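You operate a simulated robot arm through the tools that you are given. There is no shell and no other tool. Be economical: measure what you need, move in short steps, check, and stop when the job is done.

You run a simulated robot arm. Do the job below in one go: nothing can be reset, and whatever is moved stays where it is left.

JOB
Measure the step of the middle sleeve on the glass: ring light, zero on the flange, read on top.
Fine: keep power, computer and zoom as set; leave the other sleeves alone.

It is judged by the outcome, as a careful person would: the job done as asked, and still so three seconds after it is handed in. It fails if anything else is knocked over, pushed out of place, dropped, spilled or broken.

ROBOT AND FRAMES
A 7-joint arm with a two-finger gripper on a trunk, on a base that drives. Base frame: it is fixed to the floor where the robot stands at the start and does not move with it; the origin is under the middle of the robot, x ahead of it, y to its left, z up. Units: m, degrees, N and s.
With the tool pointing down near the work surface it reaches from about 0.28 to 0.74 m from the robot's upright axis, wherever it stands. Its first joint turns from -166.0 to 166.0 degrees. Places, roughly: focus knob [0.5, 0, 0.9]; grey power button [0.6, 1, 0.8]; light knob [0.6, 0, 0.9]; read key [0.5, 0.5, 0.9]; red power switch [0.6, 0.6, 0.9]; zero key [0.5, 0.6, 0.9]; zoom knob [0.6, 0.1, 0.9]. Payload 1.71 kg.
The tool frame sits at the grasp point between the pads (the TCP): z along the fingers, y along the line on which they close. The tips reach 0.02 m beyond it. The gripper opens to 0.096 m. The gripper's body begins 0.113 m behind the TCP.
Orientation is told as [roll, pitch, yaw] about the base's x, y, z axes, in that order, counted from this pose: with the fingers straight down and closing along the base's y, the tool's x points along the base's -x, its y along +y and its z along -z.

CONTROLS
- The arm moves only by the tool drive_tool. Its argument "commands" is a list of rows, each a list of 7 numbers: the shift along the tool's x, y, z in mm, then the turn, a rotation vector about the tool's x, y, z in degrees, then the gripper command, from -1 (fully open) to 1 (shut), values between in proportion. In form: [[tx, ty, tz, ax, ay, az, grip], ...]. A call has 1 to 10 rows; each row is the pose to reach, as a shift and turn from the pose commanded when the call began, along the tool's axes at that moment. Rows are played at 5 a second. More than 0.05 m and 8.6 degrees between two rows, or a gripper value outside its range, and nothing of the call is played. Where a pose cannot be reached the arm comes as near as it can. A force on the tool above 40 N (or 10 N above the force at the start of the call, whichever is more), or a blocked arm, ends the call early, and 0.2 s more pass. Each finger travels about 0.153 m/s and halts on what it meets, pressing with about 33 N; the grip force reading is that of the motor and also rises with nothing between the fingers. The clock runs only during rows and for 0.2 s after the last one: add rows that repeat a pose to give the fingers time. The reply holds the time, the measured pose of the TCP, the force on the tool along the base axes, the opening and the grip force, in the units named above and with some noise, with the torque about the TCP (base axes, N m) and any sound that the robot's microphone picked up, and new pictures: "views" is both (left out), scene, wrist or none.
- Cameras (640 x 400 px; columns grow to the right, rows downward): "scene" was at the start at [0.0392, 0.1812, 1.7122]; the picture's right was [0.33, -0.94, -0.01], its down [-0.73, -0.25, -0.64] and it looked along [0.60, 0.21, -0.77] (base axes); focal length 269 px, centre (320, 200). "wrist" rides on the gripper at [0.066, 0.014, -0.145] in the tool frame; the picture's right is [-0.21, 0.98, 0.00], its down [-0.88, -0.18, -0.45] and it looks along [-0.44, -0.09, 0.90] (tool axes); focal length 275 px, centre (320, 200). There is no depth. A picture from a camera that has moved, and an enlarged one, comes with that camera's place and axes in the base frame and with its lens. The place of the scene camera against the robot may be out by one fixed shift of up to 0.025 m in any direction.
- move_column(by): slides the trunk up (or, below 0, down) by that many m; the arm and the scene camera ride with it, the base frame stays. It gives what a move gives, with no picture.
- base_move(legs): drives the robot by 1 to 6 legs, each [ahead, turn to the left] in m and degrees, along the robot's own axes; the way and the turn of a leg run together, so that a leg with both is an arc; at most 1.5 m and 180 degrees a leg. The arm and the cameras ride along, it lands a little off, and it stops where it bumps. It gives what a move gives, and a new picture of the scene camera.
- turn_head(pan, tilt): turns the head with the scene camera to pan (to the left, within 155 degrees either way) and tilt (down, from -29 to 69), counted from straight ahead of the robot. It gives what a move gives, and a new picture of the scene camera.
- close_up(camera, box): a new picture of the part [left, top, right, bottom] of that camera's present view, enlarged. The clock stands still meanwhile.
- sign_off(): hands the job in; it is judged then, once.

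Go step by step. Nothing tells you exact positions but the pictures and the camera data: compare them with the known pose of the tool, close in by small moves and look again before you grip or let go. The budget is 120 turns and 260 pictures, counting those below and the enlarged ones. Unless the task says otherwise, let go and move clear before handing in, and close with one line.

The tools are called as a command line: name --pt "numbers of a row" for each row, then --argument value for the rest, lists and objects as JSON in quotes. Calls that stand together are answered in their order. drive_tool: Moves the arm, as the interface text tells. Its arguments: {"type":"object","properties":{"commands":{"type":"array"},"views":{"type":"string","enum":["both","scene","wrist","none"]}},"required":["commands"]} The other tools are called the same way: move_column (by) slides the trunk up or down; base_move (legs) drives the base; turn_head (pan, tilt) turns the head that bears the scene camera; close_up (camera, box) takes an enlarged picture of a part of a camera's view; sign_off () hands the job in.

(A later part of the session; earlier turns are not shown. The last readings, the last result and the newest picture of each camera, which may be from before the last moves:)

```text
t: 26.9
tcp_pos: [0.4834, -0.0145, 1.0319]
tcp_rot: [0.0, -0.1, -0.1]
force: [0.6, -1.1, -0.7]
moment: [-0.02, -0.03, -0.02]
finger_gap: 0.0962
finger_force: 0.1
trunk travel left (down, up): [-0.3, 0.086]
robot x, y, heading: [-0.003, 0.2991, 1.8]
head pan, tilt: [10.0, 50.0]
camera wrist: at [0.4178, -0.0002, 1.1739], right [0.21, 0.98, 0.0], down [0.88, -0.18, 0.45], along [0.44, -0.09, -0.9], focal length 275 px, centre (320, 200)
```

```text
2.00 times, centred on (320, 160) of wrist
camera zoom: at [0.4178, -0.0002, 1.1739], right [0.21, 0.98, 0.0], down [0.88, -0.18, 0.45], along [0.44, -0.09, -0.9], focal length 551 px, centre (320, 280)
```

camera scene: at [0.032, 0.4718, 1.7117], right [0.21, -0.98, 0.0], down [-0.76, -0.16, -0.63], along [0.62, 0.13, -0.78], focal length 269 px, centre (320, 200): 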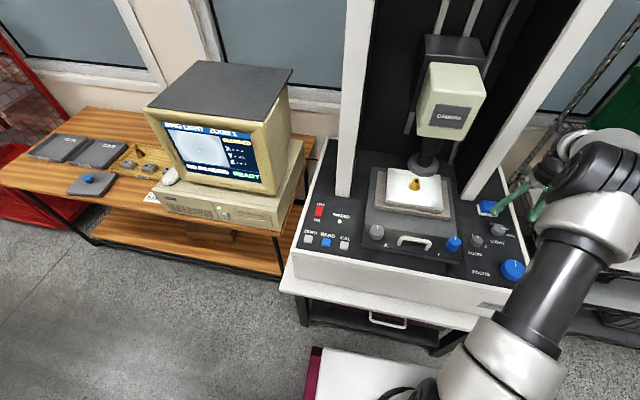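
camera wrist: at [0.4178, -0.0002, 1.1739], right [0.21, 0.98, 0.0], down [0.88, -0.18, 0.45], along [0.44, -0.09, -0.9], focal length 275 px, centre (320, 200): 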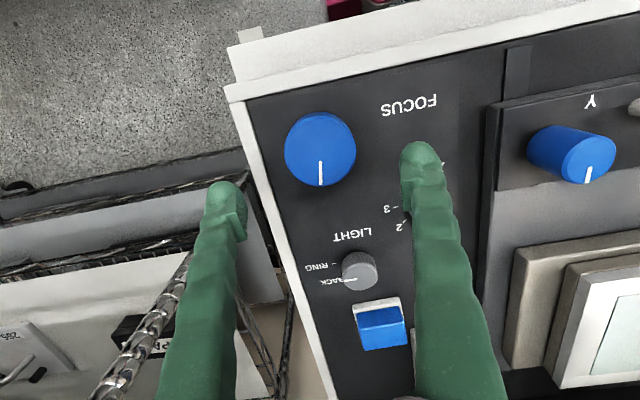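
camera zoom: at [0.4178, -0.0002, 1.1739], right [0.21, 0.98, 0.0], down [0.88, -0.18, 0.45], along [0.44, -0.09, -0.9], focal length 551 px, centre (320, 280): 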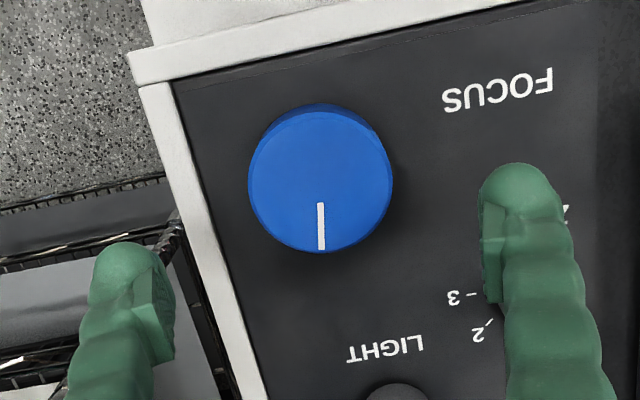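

Well centred. I'll descend and grip the focus knob.

drive_tool --pt "0 0 40 0 0 0 -1" --pt "0 0 70 0 0 0 -1" --pt "0 0 82 0 0 0 -1" --pt "0 0 82 0 0 0 -0.4" --pt "0 0 82 0 0 0 0" --pt "0 0 82 0 0 0 0" --views "both"

close_up --camera "scene" --box '[150, 110, 270, 190]'

```text
t: 28.3
tcp_pos: [0.4826, -0.0141, 0.9483]
tcp_rot: [-0.1, -0.1, -0.2]
force: [0.3, -15.5, -1.7]
moment: [-0.31, -0.29, -0.03]
finger_gap: 0.0606
finger_force: 34.6
trunk travel left (down, up): [-0.3, 0.086]
robot x, y, heading: [-0.0024, 0.3032, 2.1]
head pan, tilt: [10.0, 50.0]
camera scene: at [0.032, 0.4699, 1.7119], right [0.21, -0.98, 0.0], down [-0.76, -0.16, -0.63], along [0.62, 0.13, -0.78], focal length 269 px, centre (320, 200)
camera wrist: at [0.4156, 0.0003, 1.0917], right [0.21, 0.98, 0.0], down [0.88, -0.19, 0.45], along [0.44, -0.09, -0.89], focal length 275 px, centre (320, 200)
```

scene: 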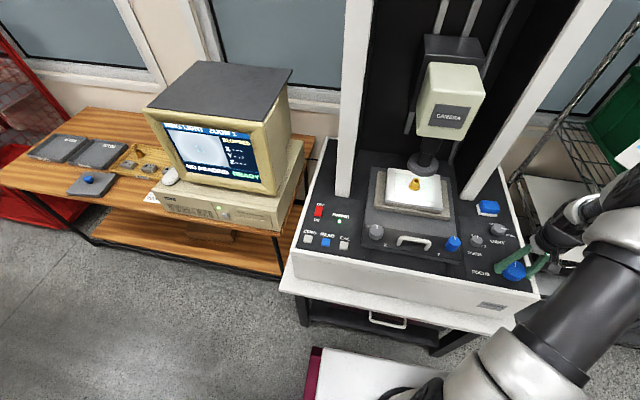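
wrist: 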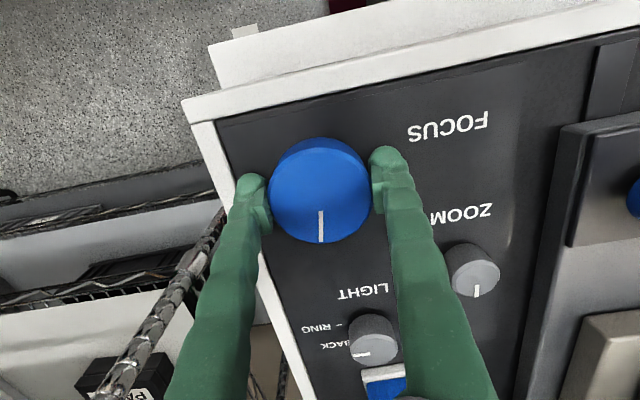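

```text
5.00 times, centred on (210, 150) of scene
camera zoom: at [0.032, 0.4699, 1.7119], right [0.21, -0.98, 0.0], down [-0.76, -0.16, -0.63], along [0.62, 0.13, -0.78], focal length 1347 px, centre (870, 450)
```

zoom: 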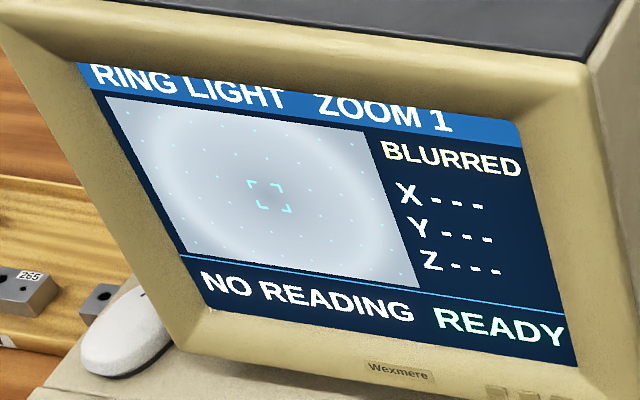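

Gripped at 60 mm. I'll turn 30° clockwise and see how the focus responds.

drive_tool --pt "0 -1 0 0 0 8 0" --pt "0 -1 0 0 0 16 0" --pt "0 -1 0 0 0 24 0" --pt "0 -1 0 0 0 30 0" --pt "0 -1 0 0 0 30 0" --views "none"

close_up --camera "scene" --box '[150, 110, 270, 190]'

```text
t: 29.5
tcp_pos: [0.4834, -0.0138, 0.9488]
tcp_rot: [0.2, 0.1, -30.1]
force: [-3.1, -2.5, -9.9]
moment: [0.23, 0.02, 0.0]
finger_gap: 0.0603
finger_force: 35.0
trunk travel left (down, up): [-0.3, 0.086]
robot x, y, heading: [-0.0055, 0.2988, 2.1]
head pan, tilt: [10.0, 50.0]
```

```text
5.00 times, centred on (210, 150) of scene
camera zoom: at [0.0322, 0.4711, 1.7117], right [0.21, -0.98, 0.0], down [-0.76, -0.16, -0.63], along [0.62, 0.13, -0.78], focal length 1347 px, centre (870, 450)
```

zoom: 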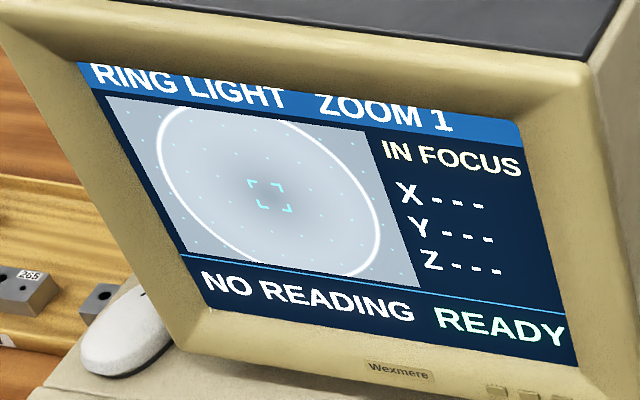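

It now reads IN FOCUS with one sharp outer circle. Before zeroing I need to know whether that is the flange or the top, so I'll scan further.

drive_tool --pt "0 0 0 0 0 8 0" --pt "0 0 0 0 0 15 0" --pt "0 0 0 0 0 15 0" --views "none"

close_up --camera "scene" --box '[150, 110, 270, 190]'

```text
t: 30.3
tcp_pos: [0.482, -0.0128, 0.949]
tcp_rot: [0.1, 0.1, -45.1]
force: [-4.4, 11.8, -17.3]
moment: [0.04, -0.11, 0.02]
finger_gap: 0.0605
finger_force: 35.0
trunk travel left (down, up): [-0.3, 0.086]
robot x, y, heading: [-0.0081, 0.3017, 2.0]
head pan, tilt: [10.0, 50.0]
```

```text
5.00 times, centred on (210, 150) of scene
camera zoom: at [0.0328, 0.4725, 1.7116], right [0.21, -0.98, 0.0], down [-0.76, -0.16, -0.63], along [0.62, 0.13, -0.78], focal length 1347 px, centre (870, 450)
```

zoom: 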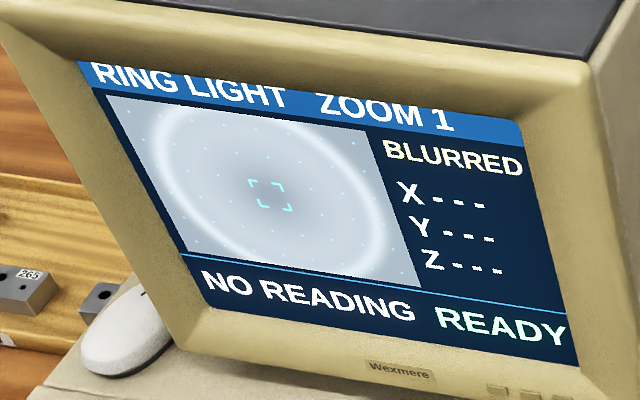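

drive_tool --pt "0 0 0 0 0 8 0" --pt "0 0 0 0 0 15 0" --pt "0 0 0 0 0 15 0" --views "none"

close_up --camera "scene" --box '[150, 110, 270, 190]'

drive_tool --pt "0 0 0 0 0 8 0" --pt "0 0 0 0 0 15 0" --pt "0 0 0 0 0 15 0" --views "none"

close_up --camera "scene" --box '[150, 110, 270, 190]'

```text
t: 31.1
tcp_pos: [0.483, -0.0119, 0.9496]
tcp_rot: [0.0, 0.1, -60.1]
force: [-6.4, 19.3, -18.1]
moment: [0.01, 0.07, 0.03]
finger_gap: 0.0602
finger_force: 34.8
trunk travel left (down, up): [-0.3, 0.086]
robot x, y, heading: [-0.0023, 0.3033, 2.3]
head pan, tilt: [10.0, 50.0]
```

```text
5.00 times, centred on (210, 150) of scene
camera zoom: at [0.0325, 0.4735, 1.7115], right [0.21, -0.98, 0.0], down [-0.76, -0.16, -0.63], along [0.62, 0.13, -0.78], focal length 1347 px, centre (870, 450)
```

zoom: 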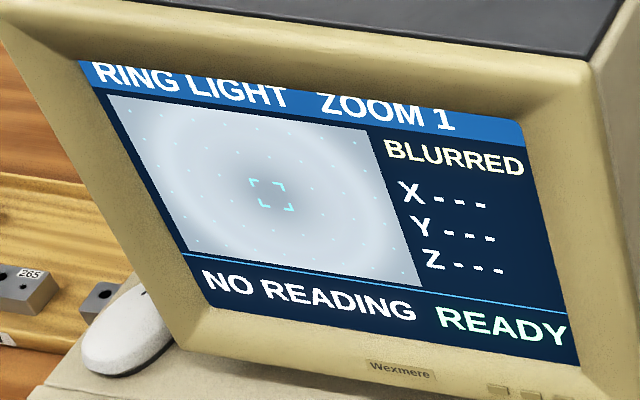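

```text
t: 31.9
tcp_pos: [0.4835, -0.0135, 0.9495]
tcp_rot: [0.0, -0.1, -75.0]
force: [-1.2, 21.0, -16.3]
moment: [-0.06, 0.1, 0.0]
finger_gap: 0.0601
finger_force: 35.2
trunk travel left (down, up): [-0.3, 0.086]
robot x, y, heading: [-0.0046, 0.3026, 1.8]
head pan, tilt: [10.0, 50.0]
```

```text
5.00 times, centred on (210, 150) of scene
camera zoom: at [0.033, 0.4739, 1.7114], right [0.21, -0.98, 0.0], down [-0.76, -0.16, -0.63], along [0.62, 0.13, -0.78], focal length 1347 px, centre (870, 450)
```

zoom: 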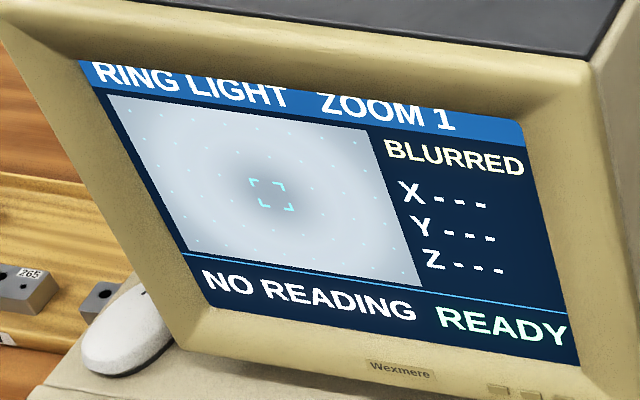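

drive_tool --pt "0 0 0 0 0 8 0" --pt "0 0 0 0 0 16 0" --pt "0 0 0 0 0 24 0" --pt "0 0 0 0 0 24 0" --views "none"

close_up --camera "scene" --box '[150, 110, 270, 190]'

drive_tool --pt "0 0 0 0 0 8 0" --pt "0 0 0 0 0 16 0" --pt "0 0 0 0 0 24 0" --pt "0 0 0 0 0 24 0" --views "both"

close_up --camera "scene" --box '[150, 110, 270, 190]'

```text
t: 32.9
tcp_pos: [0.4837, -0.0129, 0.9499]
tcp_rot: [0.0, 0.0, -99.1]
force: [-1.3, 19.4, -12.6]
moment: [-0.07, -0.02, -0.02]
finger_gap: 0.0603
finger_force: 34.8
trunk travel left (down, up): [-0.3, 0.086]
robot x, y, heading: [-0.0055, 0.2978, 2.1]
head pan, tilt: [10.0, 50.0]
```

```text
5.00 times, centred on (210, 150) of scene
camera zoom: at [0.0327, 0.4737, 1.7115], right [0.21, -0.98, 0.0], down [-0.76, -0.16, -0.63], along [0.62, 0.13, -0.78], focal length 1347 px, centre (870, 450)
```

zoom: 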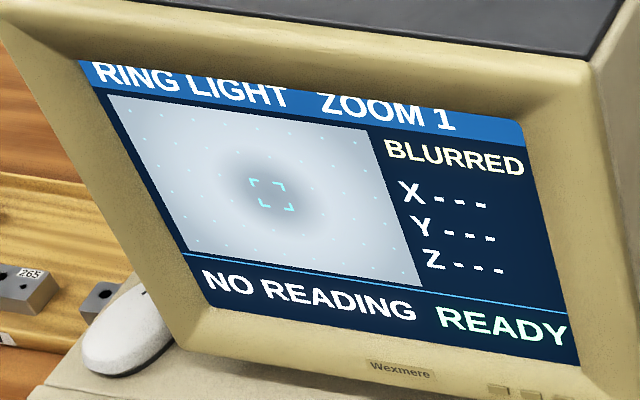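

```text
t: 33.9
tcp_pos: [0.484, -0.0139, 0.9504]
tcp_rot: [0.3, 0.0, -123.2]
force: [4.6, 17.9, -3.4]
moment: [-0.17, 0.03, 0.01]
finger_gap: 0.0598
finger_force: 35.1
trunk travel left (down, up): [-0.3, 0.086]
robot x, y, heading: [-0.0029, 0.3037, 2.0]
head pan, tilt: [10.0, 50.0]
camera scene: at [0.0328, 0.4739, 1.7115], right [0.21, -0.98, 0.0], down [-0.76, -0.16, -0.63], along [0.62, 0.13, -0.78], focal length 269 px, centre (320, 200)
camera wrist: at [0.5308, 0.0342, 1.094], right [0.71, -0.71, 0.0], down [-0.63, -0.63, 0.44], along [-0.31, -0.32, -0.9], focal length 275 px, centre (320, 200)
```

scene: 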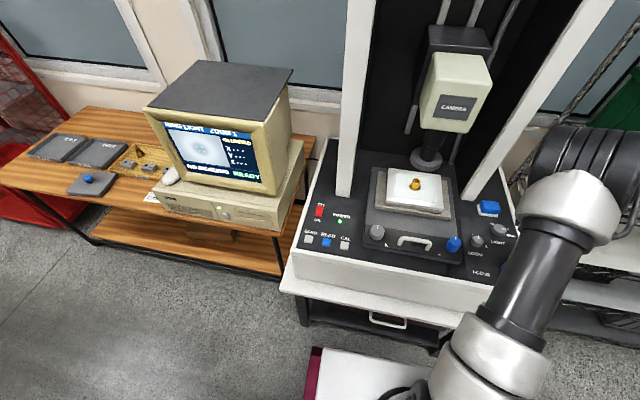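
wrist: 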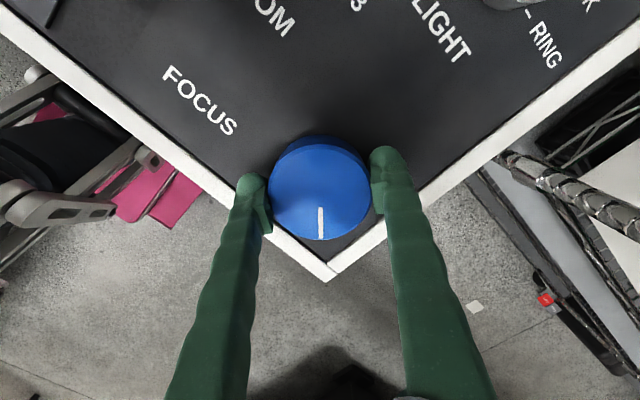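

```text
5.00 times, centred on (210, 150) of scene
camera zoom: at [0.0328, 0.4739, 1.7115], right [0.21, -0.98, 0.0], down [-0.76, -0.16, -0.63], along [0.62, 0.13, -0.78], focal length 1347 px, centre (870, 450)
```

zoom: 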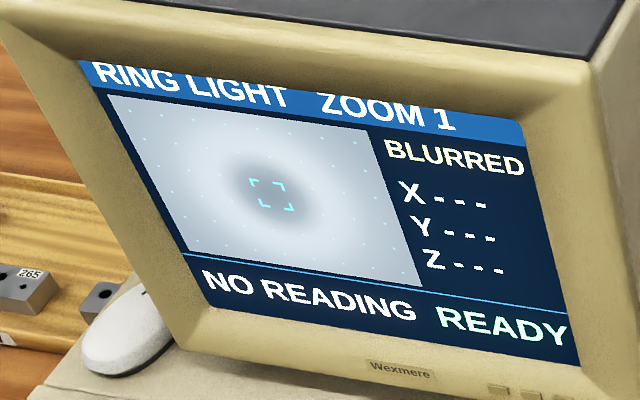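

Turning clockwise raises the camera head, and the small bore at the centre is coming into focus. So the first focus, with the outer rim sharp, was the flange and the top lies further clockwise. I'll go back 93° to the flange.

drive_tool --pt "0 0 0 0 0 -8 0" --pt "0 0 0 0 0 -16 0" --pt "0 0 0 0 0 -24 0" --pt "0 0 0 0 0 -32 0" --pt "0 0 0 0 0 -40 0" --pt "0 0 0 0 0 -48 0" --pt "0 0 0 0 0 -56 0" --pt "0 0 0 0 0 -64 0" --pt "0 0 0 0 0 -72 0" --pt "0 0 0 0 0 -80 0" --views "none"

drive_tool --pt "0 0 0 0 0 -7 0" --pt "0 0 0 0 0 -13 0" --pt "0 0 0 0 0 -13 0" --views "none"

close_up --camera "scene" --box '[150, 110, 270, 190]'

```text
t: 36.1
tcp_pos: [0.4827, -0.014, 0.9507]
tcp_rot: [0.0, -0.2, -43.0]
force: [11.5, 15.7, 6.7]
moment: [-0.15, -0.52, -0.05]
finger_gap: 0.0599
finger_force: 35.1
trunk travel left (down, up): [-0.3, 0.086]
robot x, y, heading: [-0.0043, 0.3039, 2.0]
head pan, tilt: [10.0, 50.0]
```

```text
t: 36.9
tcp_pos: [0.4832, -0.0141, 0.9502]
tcp_rot: [-0.1, -0.1, -29.9]
force: [9.9, 10.3, 10.8]
moment: [-0.1, 0.07, -0.03]
finger_gap: 0.0601
finger_force: 34.7
trunk travel left (down, up): [-0.3, 0.086]
robot x, y, heading: [-0.0077, 0.3017, 2.2]
head pan, tilt: [10.0, 50.0]
```

```text
5.00 times, centred on (210, 150) of scene
camera zoom: at [0.0325, 0.4738, 1.7115], right [0.21, -0.98, 0.0], down [-0.76, -0.16, -0.63], along [0.62, 0.13, -0.78], focal length 1347 px, centre (870, 450)
```

zoom: 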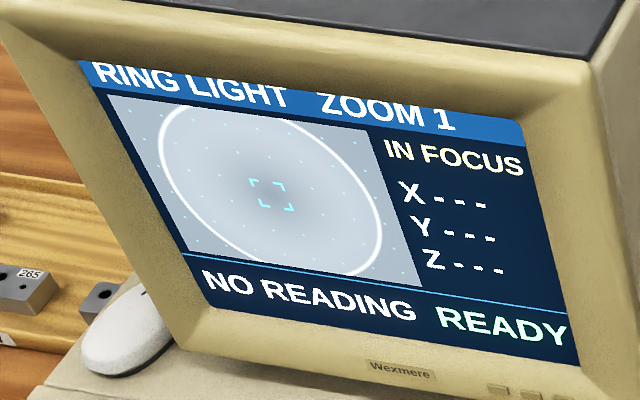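

IN FOCUS on the flange. I'll check the width of the focus band with small turns so I can sit at its centre.

drive_tool --pt "0 0 0 0 0 4 0" --pt "0 0 0 0 0 4 0" --views "none"

close_up --camera "scene" --box '[150, 110, 270, 190]'

drive_tool --pt "0 0 0 0 0 -4 0" --pt "0 0 0 0 0 -8 0" --pt "0 0 0 0 0 -8 0" --views "none"

close_up --camera "scene" --box '[150, 110, 270, 190]'

```text
t: 37.5
tcp_pos: [0.4833, -0.0143, 0.9511]
tcp_rot: [-0.1, 0.0, -34.0]
force: [10.7, 10.3, 9.5]
moment: [-0.14, -0.03, 0.03]
finger_gap: 0.0598
finger_force: 35.1
trunk travel left (down, up): [-0.3, 0.086]
robot x, y, heading: [-0.0027, 0.3006, 2.1]
head pan, tilt: [10.0, 50.0]
```

```text
5.00 times, centred on (210, 150) of scene
camera zoom: at [0.0327, 0.4737, 1.7115], right [0.21, -0.98, 0.0], down [-0.76, -0.16, -0.63], along [0.62, 0.13, -0.78], focal length 1347 px, centre (870, 450)
```

zoom: 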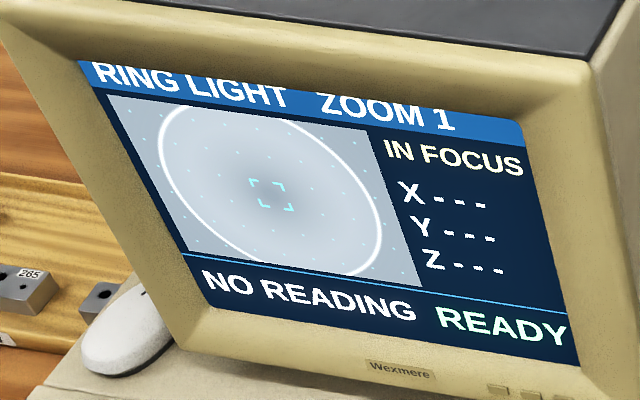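

```text
t: 38.3
tcp_pos: [0.4821, -0.0134, 0.9504]
tcp_rot: [0.0, -0.1, -26.0]
force: [9.2, 9.6, 14.3]
moment: [0.09, 0.1, -0.04]
finger_gap: 0.0601
finger_force: 35.4
trunk travel left (down, up): [-0.3, 0.086]
robot x, y, heading: [-0.0047, 0.3022, 2.0]
head pan, tilt: [10.0, 50.0]
```

```text
5.00 times, centred on (210, 150) of scene
camera zoom: at [0.0321, 0.4739, 1.7115], right [0.21, -0.98, 0.0], down [-0.76, -0.16, -0.63], along [0.62, 0.13, -0.78], focal length 1347 px, centre (870, 450)
```

zoom: 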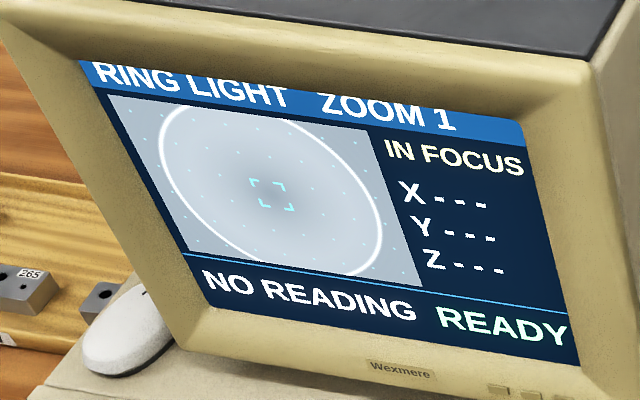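

drive_tool --pt "0 0 0 0 0 -4 0" --pt "0 0 0 0 0 -4 0" --views "none"

close_up --camera "scene" --box '[190, 115, 270, 165]'

drive_tool --pt "0 0 0 0 0 8 0" --pt "0 0 0 0 0 16 0" --pt "0 0 0 0 0 16 0" --views "none"

close_up --camera "scene" --box '[190, 115, 270, 165]'

```text
t: 38.9
tcp_pos: [0.4823, -0.0141, 0.9497]
tcp_rot: [-0.1, -0.1, -22.1]
force: [10.8, 10.4, 19.0]
moment: [0.27, 0.27, -0.03]
finger_gap: 0.0599
finger_force: 35.4
trunk travel left (down, up): [-0.3, 0.086]
robot x, y, heading: [-0.0032, 0.3014, 2.0]
head pan, tilt: [10.0, 50.0]
```

```text
8.00 times, centred on (230, 140) of scene
camera zoom: at [0.032, 0.4741, 1.7115], right [0.21, -0.98, 0.0], down [-0.76, -0.16, -0.63], along [0.62, 0.13, -0.78], focal length 2154 px, centre (1040, 680)
```

zoom: 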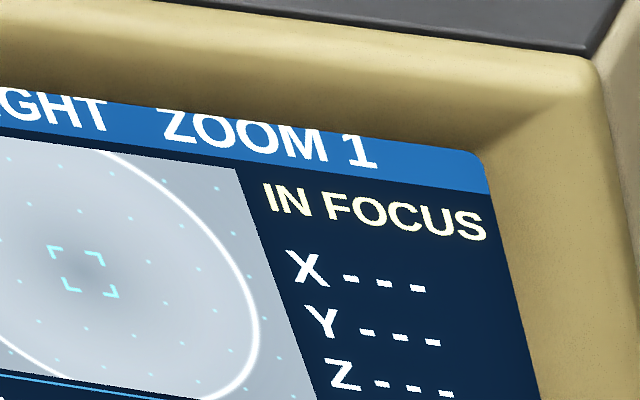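

```text
t: 39.7
tcp_pos: [0.4834, -0.0132, 0.9507]
tcp_rot: [0.0, -0.3, -38.0]
force: [11.7, 7.1, 25.3]
moment: [-0.11, 0.16, 0.0]
finger_gap: 0.0598
finger_force: 35.3
trunk travel left (down, up): [-0.3, 0.086]
robot x, y, heading: [-0.0057, 0.301, 2.2]
head pan, tilt: [10.0, 50.0]
```

```text
8.00 times, centred on (230, 140) of scene
camera zoom: at [0.0315, 0.4739, 1.7116], right [0.21, -0.98, 0.0], down [-0.76, -0.16, -0.63], along [0.62, 0.13, -0.78], focal length 2154 px, centre (1040, 680)
```

zoom: 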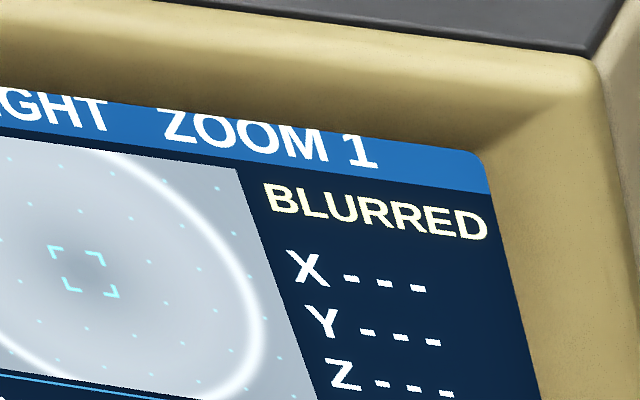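

drive_tool --pt "0 0 0 0 0 -8 0" --pt "0 0 0 0 0 -16 0" --pt "0 0 0 0 0 -20 0" --pt "0 0 0 0 0 -20 0" --views "none"

close_up --camera "scene" --box '[190, 115, 270, 165]'

drive_tool --pt "0 0 0 0 0 -4 0" --pt "0 0 0 0 0 -4 0" --views "none"

close_up --camera "scene" --box '[190, 115, 270, 165]'

```text
t: 40.7
tcp_pos: [0.4843, -0.0144, 0.951]
tcp_rot: [-0.1, -0.2, -17.8]
force: [15.5, 7.5, 28.0]
moment: [0.04, -0.27, 0.0]
finger_gap: 0.0597
finger_force: 35.3
trunk travel left (down, up): [-0.3, 0.086]
robot x, y, heading: [-0.0049, 0.303, 2.1]
head pan, tilt: [10.0, 50.0]
```

```text
8.00 times, centred on (230, 140) of scene
camera zoom: at [0.0319, 0.4742, 1.7115], right [0.21, -0.98, 0.0], down [-0.76, -0.16, -0.63], along [0.62, 0.13, -0.78], focal length 2154 px, centre (1040, 680)
```

zoom: 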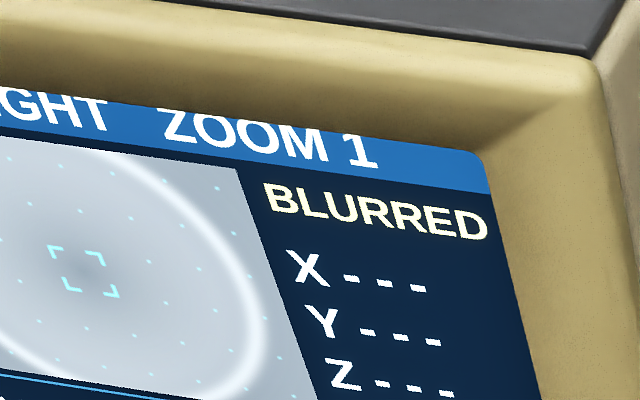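

```text
t: 41.3
tcp_pos: [0.4825, -0.0149, 0.9507]
tcp_rot: [-0.1, -0.1, -14.0]
force: [15.4, 6.3, 24.1]
moment: [-0.05, -0.19, -0.03]
finger_gap: 0.0599
finger_force: 35.4
trunk travel left (down, up): [-0.3, 0.086]
robot x, y, heading: [0.001, 0.3034, 2.0]
head pan, tilt: [10.0, 50.0]
```

```text
8.00 times, centred on (230, 140) of scene
camera zoom: at [0.0322, 0.4739, 1.7115], right [0.21, -0.98, 0.0], down [-0.76, -0.16, -0.63], along [0.62, 0.13, -0.78], focal length 2154 px, centre (1040, 680)
```

zoom: 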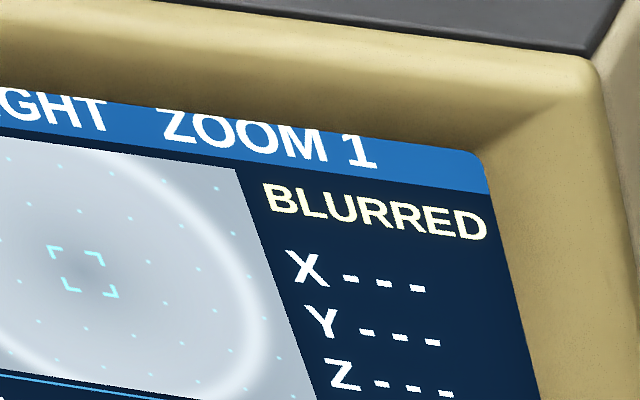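

The in-focus band runs from about -20° to -36° of tool yaw, so I'll set the centre at -28°, then release and lift.

drive_tool --pt "0 0 0 0 0 7 0" --pt "0 0 0 0 0 14 0" --pt "0 0 0 0 0 14 0" --pt "0 0 0 0 0 14 -0.4" --pt "0 0 0 0 0 14 -1" --pt "0 0 -20 0 0 14 -1" --pt "0 0 -60 0 0 14 -1" --pt "0 0 -100 0 0 14 -1" --views "wrist"

close_up --camera "scene" --box '[150, 110, 270, 190]'

```text
t: 43.1
tcp_pos: [0.482, -0.0147, 1.0494]
tcp_rot: [-0.1, -0.1, -28.0]
force: [0.4, 0.1, 0.5]
moment: [-0.02, -0.01, 0.01]
finger_gap: 0.0959
finger_force: 0.0
trunk travel left (down, up): [-0.3, 0.086]
robot x, y, heading: [-0.0054, 0.2982, 1.6]
head pan, tilt: [10.0, 50.0]
camera wrist: at [0.4308, 0.0287, 1.1934], right [0.64, 0.77, 0.0], down [0.69, -0.57, 0.45], along [0.34, -0.29, -0.9], focal length 275 px, centre (320, 200)
```

wrist: 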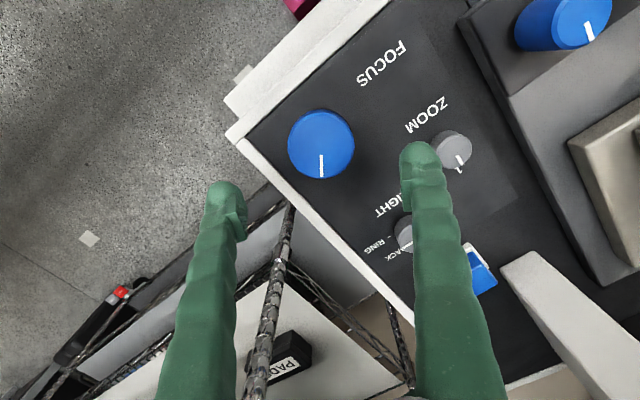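

```text
5.00 times, centred on (210, 150) of scene
camera zoom: at [0.0312, 0.4723, 1.7117], right [0.21, -0.98, 0.0], down [-0.76, -0.16, -0.63], along [0.62, 0.13, -0.78], focal length 1347 px, centre (870, 450)
```

zoom: 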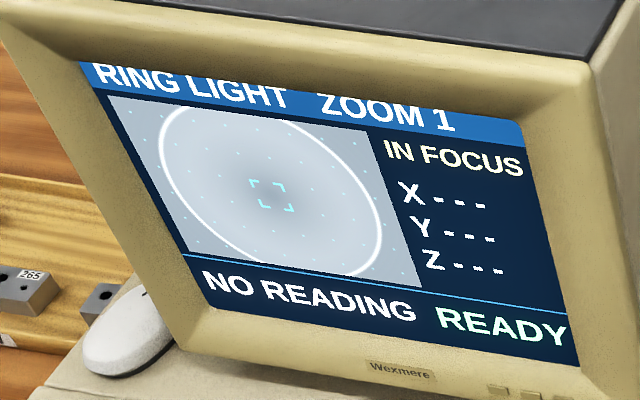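

The flange is IN FOCUS. Next I'll unwind the yaw, rise a bit and close the fingers for pressing.

drive_tool --pt "0 0 -15 0 0 -8 0" --pt "0 0 -30 0 0 -16 1" --pt "0 0 -45 0 0 -24 1" --pt "0 0 -45 0 0 -28 1" --views "none"

drive_tool --pt "10 45 0 0 0 0 1" --pt "10 93 0 0 0 0 1" --pt "10 141 0 0 0 0 1" --pt "10 189 0 0 0 0 1" --pt "10 237 0 0 0 0 1" --pt "10 285 0 0 0 0 1" --pt "10 333 0 0 0 0 1" --pt "10 381 0 0 0 0 1" --pt "10 429 0 0 0 0 1" --pt "10 477 0 0 0 0 1" --views "none"

drive_tool --pt "0 45 0 0 0 0 1" --pt "0 90 0 0 0 0 1" --pt "0 130 0 0 0 0 1" --pt "0 156 0 0 0 0 1" --pt "0 156 0 0 0 0 1" --views "wrist"

close_up --camera "wrist" --box '[220, 60, 500, 260]'

```text
t: 44.1
tcp_pos: [0.4826, -0.0159, 1.0948]
tcp_rot: [0.0, -0.1, 0.1]
force: [0.6, -0.6, -0.3]
moment: [-0.03, 0.03, -0.02]
finger_gap: 0.0001
finger_force: 29.1
trunk travel left (down, up): [-0.3, 0.086]
robot x, y, heading: [-0.0052, 0.3001, 2.0]
head pan, tilt: [10.0, 50.0]
```

```text
t: 46.3
tcp_pos: [0.4704, 0.4631, 1.0936]
tcp_rot: [0.0, -0.1, -0.1]
force: [-1.1, 0.4, 0.1]
moment: [-0.01, 0.03, -0.01]
finger_gap: 0.0001
finger_force: 29.8
trunk travel left (down, up): [-0.3, 0.086]
robot x, y, heading: [-0.0077, 0.3052, 1.6]
head pan, tilt: [10.0, 50.0]
```

```text
t: 47.5
tcp_pos: [0.4706, 0.6138, 1.0988]
tcp_rot: [-0.1, -0.2, 0.0]
force: [-0.5, -0.4, -0.3]
moment: [0.01, 0.02, -0.01]
finger_gap: 0.0002
finger_force: 29.5
trunk travel left (down, up): [-0.3, 0.086]
robot x, y, heading: [-0.0048, 0.3042, 2.2]
head pan, tilt: [10.0, 50.0]
camera wrist: at [0.4039, 0.6276, 1.2412], right [0.21, 0.98, 0.0], down [0.88, -0.19, 0.45], along [0.44, -0.09, -0.9], focal length 275 px, centre (320, 200)
```

wrist: 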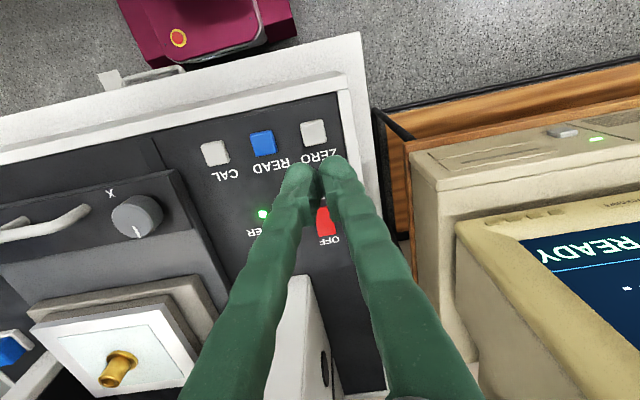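

```text
2.00 times, centred on (360, 160) of wrist
camera zoom: at [0.4039, 0.6276, 1.2412], right [0.21, 0.98, 0.0], down [0.88, -0.19, 0.45], along [0.44, -0.09, -0.9], focal length 551 px, centre (240, 280)
```

zoom: 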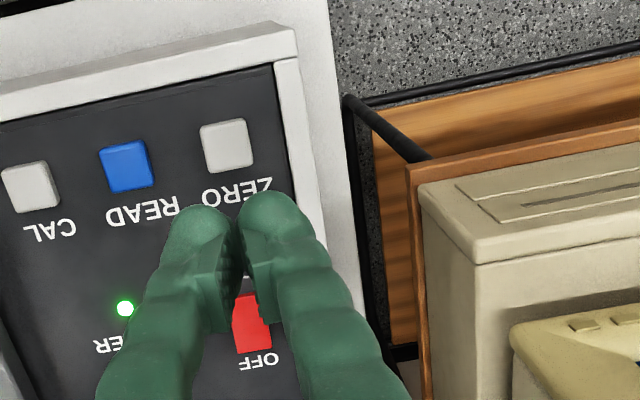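

ZERO is near (0.473, 0.606) and READ near (0.473, 0.545). I'll descend above ZERO and check.

drive_tool --pt "-2 -8 45 0 0 0 1" --pt "-2 -8 90 0 0 0 1" --pt "-2 -8 125 0 0 0 1" --pt "-2 -8 125 0 0 0 1" --views "wrist"

close_up --camera "scene" --box '[290, 190, 380, 260]'

```text
t: 48.5
tcp_pos: [0.4752, 0.6069, 0.9716]
tcp_rot: [0.0, -0.2, 0.0]
force: [0.5, -0.7, 0.2]
moment: [0.0, -0.04, 0.02]
finger_gap: 0.0001
finger_force: 29.8
trunk travel left (down, up): [-0.3, 0.086]
robot x, y, heading: [-0.0074, 0.3034, 1.8]
head pan, tilt: [10.0, 50.0]
camera wrist: at [0.4086, 0.6215, 1.1163], right [0.21, 0.98, 0.0], down [0.88, -0.19, 0.45], along [0.44, -0.09, -0.89], focal length 275 px, centre (320, 200)
```

wrist: 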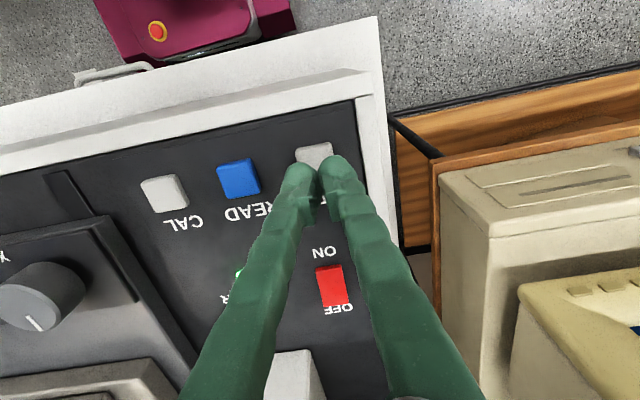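

```text
5.71 times, centred on (335, 225) of scene
camera zoom: at [0.0312, 0.4718, 1.7118], right [0.21, -0.98, 0.0], down [-0.76, -0.16, -0.63], along [0.62, 0.13, -0.78], focal length 1539 px, centre (234, 57)
```

zoom: 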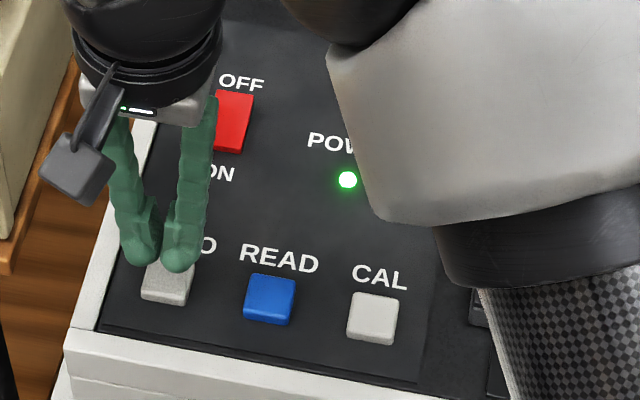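

drive_tool --pt "6 -1 8 0 0 0 1" --pt "6 -1 14 0 0 0 1" --pt "6 -1 18 0 0 0 1" --pt "6 -1 18 0 0 0 1" --views "wrist"

close_up --camera "scene" --box '[290, 210, 350, 255]'

```text
t: 49.5
tcp_pos: [0.468, 0.6085, 0.953]
tcp_rot: [0.0, -0.2, 0.0]
force: [0.7, 0.4, 0.4]
moment: [0.01, -0.03, -0.02]
finger_gap: 0.0
finger_force: 28.8
trunk travel left (down, up): [-0.3, 0.086]
robot x, y, heading: [-0.0059, 0.3009, 2.0]
head pan, tilt: [10.0, 50.0]
camera wrist: at [0.4021, 0.6221, 1.0958], right [0.21, 0.98, 0.0], down [0.88, -0.19, 0.45], along [0.44, -0.09, -0.9], focal length 275 px, centre (320, 200)
```

wrist: 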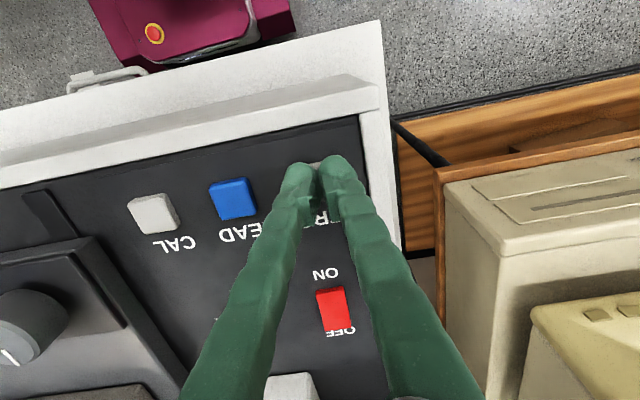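

```text
8.89 times, centred on (320, 232) of scene
camera zoom: at [0.032, 0.472, 1.7117], right [0.21, -0.98, 0.0], down [-0.76, -0.16, -0.63], along [0.62, 0.13, -0.78], focal length 2394 px, centre (320, -89)
```

zoom: 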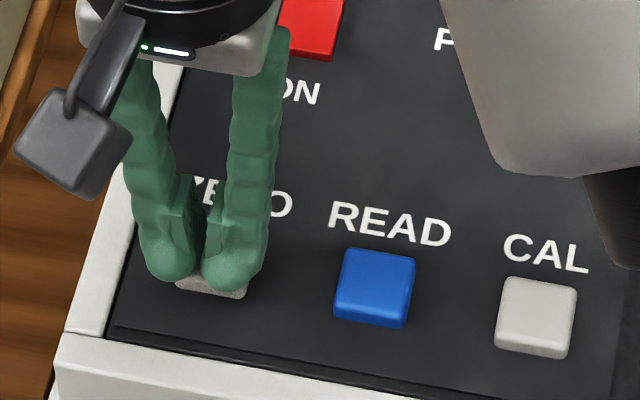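

The tips are over the ZERO key. I'll press in small steps and read the sound and force.

drive_tool --pt "0 -3 4 0 0 0 1" --pt "0 -3 8 0 0 0 1" --pt "0 -3 10 0 0 0 1" --pt "0 -3 12 0 0 0 1" --views "none"

close_up --camera "scene" --box '[150, 110, 270, 190]'

close_up --camera "scene" --box '[290, 210, 350, 255]'

```text
t: 50.5
tcp_pos: [0.4679, 0.606, 0.9422]
tcp_rot: [0.1, -0.1, -0.1]
force: [-2.1, -4.8, 22.5]
moment: [-0.05, 0.03, 0.01]
finger_gap: 0.0059
finger_force: 29.1
trunk travel left (down, up): [-0.3, 0.086]
robot x, y, heading: [-0.0038, 0.3012, 1.8]
head pan, tilt: [10.0, 50.0]
heard: click
```

```text
5.00 times, centred on (210, 150) of scene
camera zoom: at [0.0298, 0.4704, 1.7121], right [0.21, -0.98, 0.0], down [-0.76, -0.16, -0.63], along [0.62, 0.13, -0.78], focal length 1347 px, centre (870, 450)
```

zoom: 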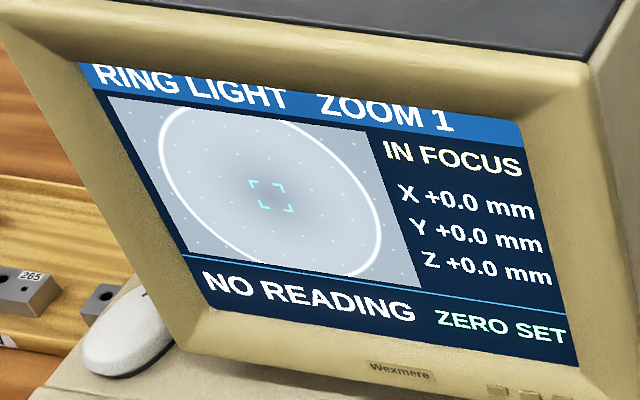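

```text
8.89 times, centred on (320, 232) of scene
camera zoom: at [0.0298, 0.4704, 1.7121], right [0.21, -0.98, 0.0], down [-0.76, -0.16, -0.63], along [0.62, 0.13, -0.78], focal length 2394 px, centre (320, -89)
```

zoom: 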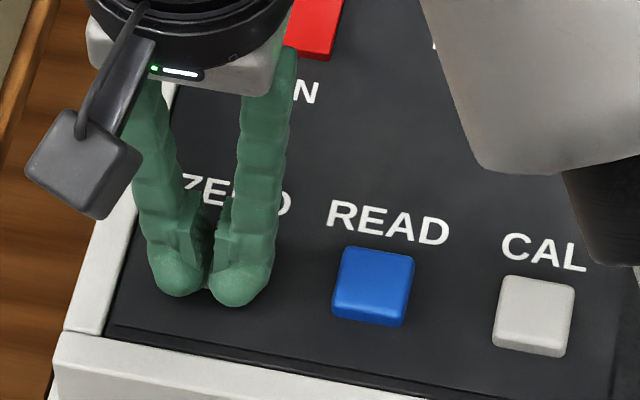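

ZERO SET is showing with Z +0.0. I'll lift off and return to above the focus knob, pre-turning the gripper counter-clockwise for range.

drive_tool --pt "0 0 -10 0 0 0 1" --pt "0 0 -40 0 0 0 1" --pt "0 0 -85 0 0 0 1" --pt "0 0 -130 0 0 0 1" --pt "0 -48 -150 0 0 0 1" --pt "0 -97 -150 0 0 0 1" --pt "0 -146 -150 0 0 0 1" --pt "0 -195 -150 0 0 0 1" --pt "0 -244 -150 0 0 0 1" --pt "0 -293 -150 0 0 0 1" --views "none"

close_up --camera "scene" --box '[150, 110, 270, 190]'

drive_tool --pt "-2 -48 0 0 0 0 0" --pt "-4 -97 0 0 0 0 -1" --pt "-7 -146 0 0 0 0 -1" --pt "-10 -195 0 0 0 0 -1" --pt "-13 -244 0 0 0 0 -1" --pt "-15 -293 0 0 0 0 -1" --pt "-15 -327 0 0 0 0 -1" --pt "-15 -327 0 0 0 0 -1" --views "none"

drive_tool --pt "0 0 0 0 0 -8 -1" --pt "0 0 0 0 0 -16 -1" --pt "0 0 10 0 0 -24 -1" --pt "0 0 20 0 0 -32 -1" --pt "0 0 30 0 0 -40 -1" --pt "0 0 40 0 0 -48 -1" --pt "0 0 40 0 0 -56 -1" --pt "0 0 40 0 0 -60 -1" --pt "0 0 40 0 0 -60 -1" --views "both"

```text
refused: row 5 steps farther than a row can; nothing moved
```

```text
5.00 times, centred on (210, 150) of scene
camera zoom: at [0.0298, 0.4704, 1.7121], right [0.21, -0.98, 0.0], down [-0.76, -0.16, -0.63], along [0.62, 0.13, -0.78], focal length 1347 px, centre (870, 450)
```

zoom: 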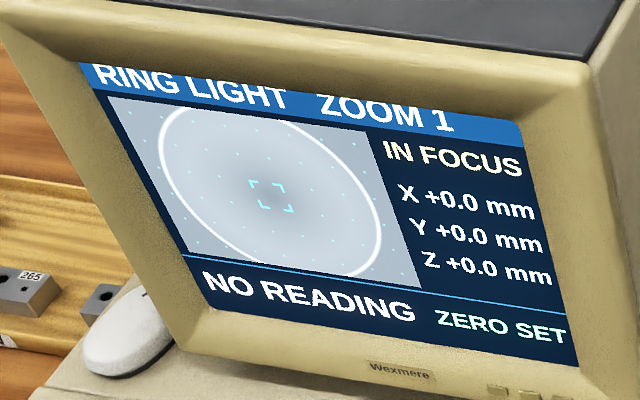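

```text
t: 50.9
tcp_pos: [0.4575, 0.582, 0.9498]
tcp_rot: [1.4, -1.8, 0.4]
force: [0.8, 0.2, 0.0]
moment: [0.03, 0.0, -0.01]
finger_gap: 0.0481
finger_force: 0.1
trunk travel left (down, up): [-0.3, 0.086]
robot x, y, heading: [-0.0047, 0.3001, 1.8]
head pan, tilt: [10.0, 50.0]
stopped in row 1: the force on the tool passed its limit at 56 N (the readings are from after the stop); the commanded pose is now the measured one
```

```text
t: 52.0
tcp_pos: [0.4446, 0.5883, 0.9403]
tcp_rot: [-0.3, -3.1, 34.1]
force: [-5.2, 0.2, 9.5]
moment: [-0.52, -0.22, -0.22]
finger_gap: 0.0955
finger_force: 0.1
trunk travel left (down, up): [-0.3, 0.086]
robot x, y, heading: [-0.0047, 0.303, 2.3]
head pan, tilt: [10.0, 50.0]
heard: click
stopped in row 5: the force on the tool passed its limit at 132 N (the readings are from after the stop); the commanded pose is now the measured one
camera scene: at [0.0253, 0.4737, 1.7114], right [0.21, -0.98, 0.0], down [-0.76, -0.16, -0.63], along [0.62, 0.13, -0.77], focal length 269 px, centre (320, 200)
camera wrist: at [0.3752, 0.5597, 1.0802], right [-0.38, 0.93, 0.01], down [0.81, 0.33, 0.49], along [0.45, 0.19, -0.87], focal length 275 px, centre (320, 200)
```

scene: 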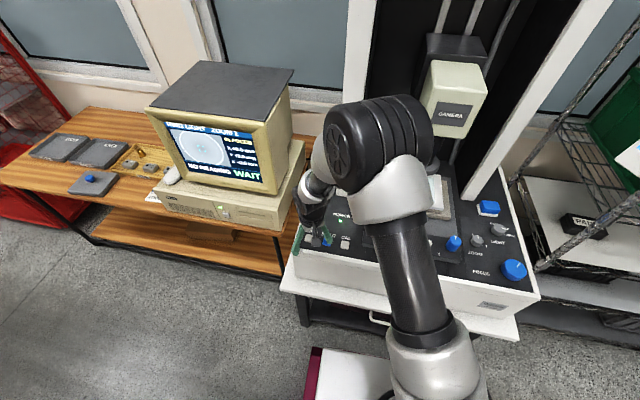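
wrist: 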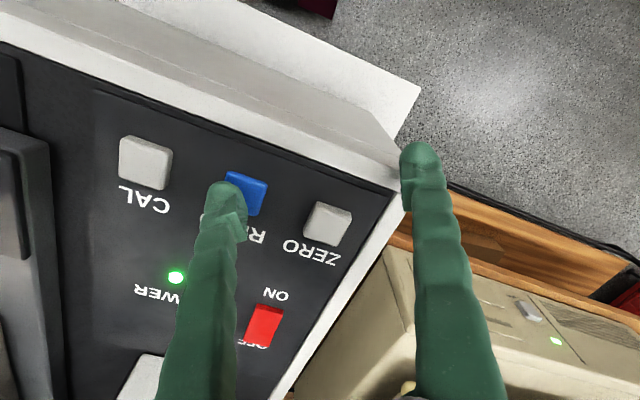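

That was my mistake: I queued dependent moves, the lift was refused, and the later ones ran the fingers into the READ key. I'll lift straight up now and check for harm.

drive_tool --pt "0 0 -20 0 0 0 -1" --pt "0 0 -60 0 0 0 -1" --pt "0 0 -100 0 0 0 -1" --pt "0 0 -140 0 0 0 -1" --views "both"

```text
t: 53.0
tcp_pos: [0.4379, 0.5816, 1.0803]
tcp_rot: [-0.2, -3.1, 34.0]
force: [-0.9, -0.4, 0.4]
moment: [-0.02, -0.02, 0.01]
finger_gap: 0.0961
finger_force: 0.1
trunk travel left (down, up): [-0.3, 0.086]
robot x, y, heading: [-0.0062, 0.303, 2.1]
head pan, tilt: [10.0, 50.0]
camera scene: at [0.0312, 0.4713, 1.7118], right [0.21, -0.98, 0.0], down [-0.76, -0.16, -0.63], along [0.62, 0.13, -0.78], focal length 269 px, centre (320, 200)
camera wrist: at [0.3695, 0.553, 1.2192], right [-0.37, 0.93, 0.01], down [0.81, 0.32, 0.49], along [0.45, 0.19, -0.87], focal length 275 px, centre (320, 200)
```

scene: 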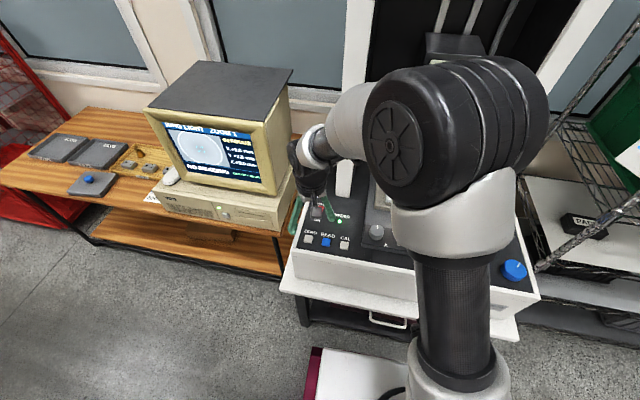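
wrist: 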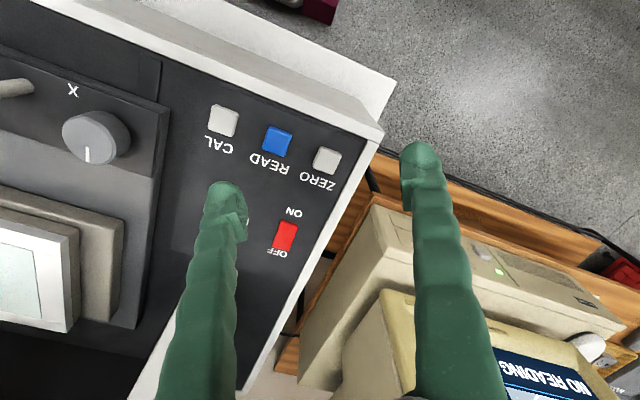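

close_up --camera "scene" --box '[150, 110, 270, 190]'

close_up --camera "scene" --box '[280, 190, 400, 270]'

```text
5.00 times, centred on (210, 150) of scene
camera zoom: at [0.0312, 0.4713, 1.7118], right [0.21, -0.98, 0.0], down [-0.76, -0.16, -0.63], along [0.62, 0.13, -0.78], focal length 1347 px, centre (870, 450)
```

zoom: 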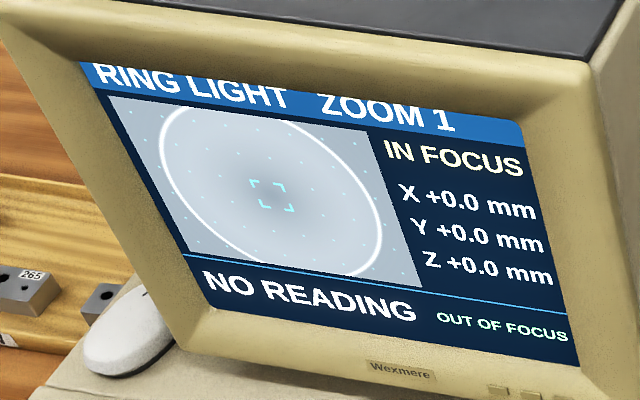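

```text
5.00 times, centred on (340, 230) of scene
camera zoom: at [0.0312, 0.4713, 1.7118], right [0.21, -0.98, 0.0], down [-0.76, -0.16, -0.63], along [0.62, 0.13, -0.78], focal length 1347 px, centre (220, 50)
```

zoom: 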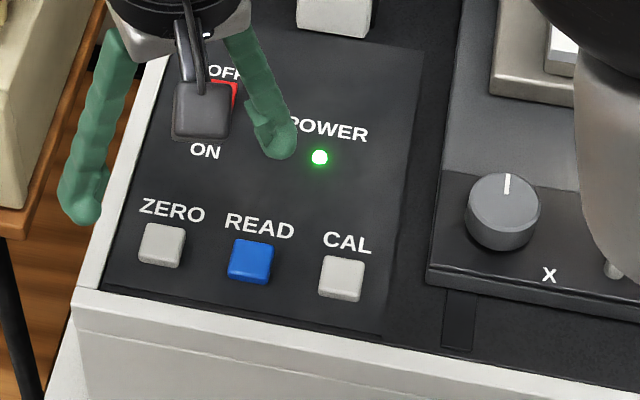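

No harm done: no reading was stored, power is on, and the zero is kept (it says OUT OF FOCUS for that stray press). I'll rise and unwind the yaw before travelling, one call at a time.

drive_tool --pt "0 0 -20 0 0 0 -1" --pt "0 0 -40 0 0 8 -1" --pt "0 0 -40 0 0 16 -1" --pt "0 0 -40 0 0 24 -1" --pt "0 0 -40 0 1 30 -1" --pt "0 0 -40 0 2.6 33.8 -1" --pt "0 0 -40 0 2.6 33.8 -1" --views "wrist"

```text
t: 54.6
tcp_pos: [0.4387, 0.5824, 1.1188]
tcp_rot: [0.8, -0.2, 0.1]
force: [0.4, 0.6, 0.1]
moment: [-0.01, -0.02, 0.01]
finger_gap: 0.096
finger_force: 0.0
trunk travel left (down, up): [-0.3, 0.086]
robot x, y, heading: [-0.0023, 0.2974, 1.9]
head pan, tilt: [10.0, 50.0]
camera wrist: at [0.3722, 0.5944, 1.2629], right [0.21, 0.98, 0.01], down [0.87, -0.19, 0.45], along [0.44, -0.08, -0.9], focal length 275 px, centre (320, 200)
```

wrist: 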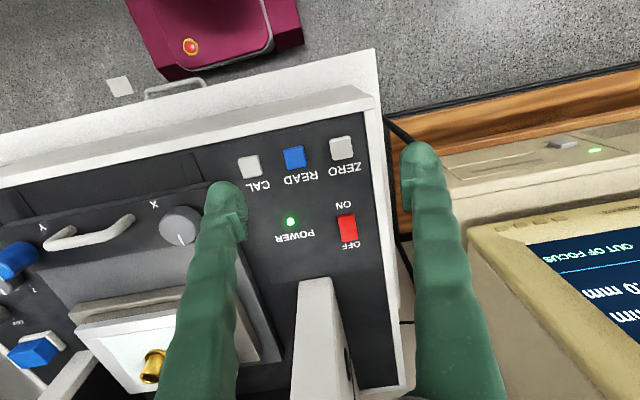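

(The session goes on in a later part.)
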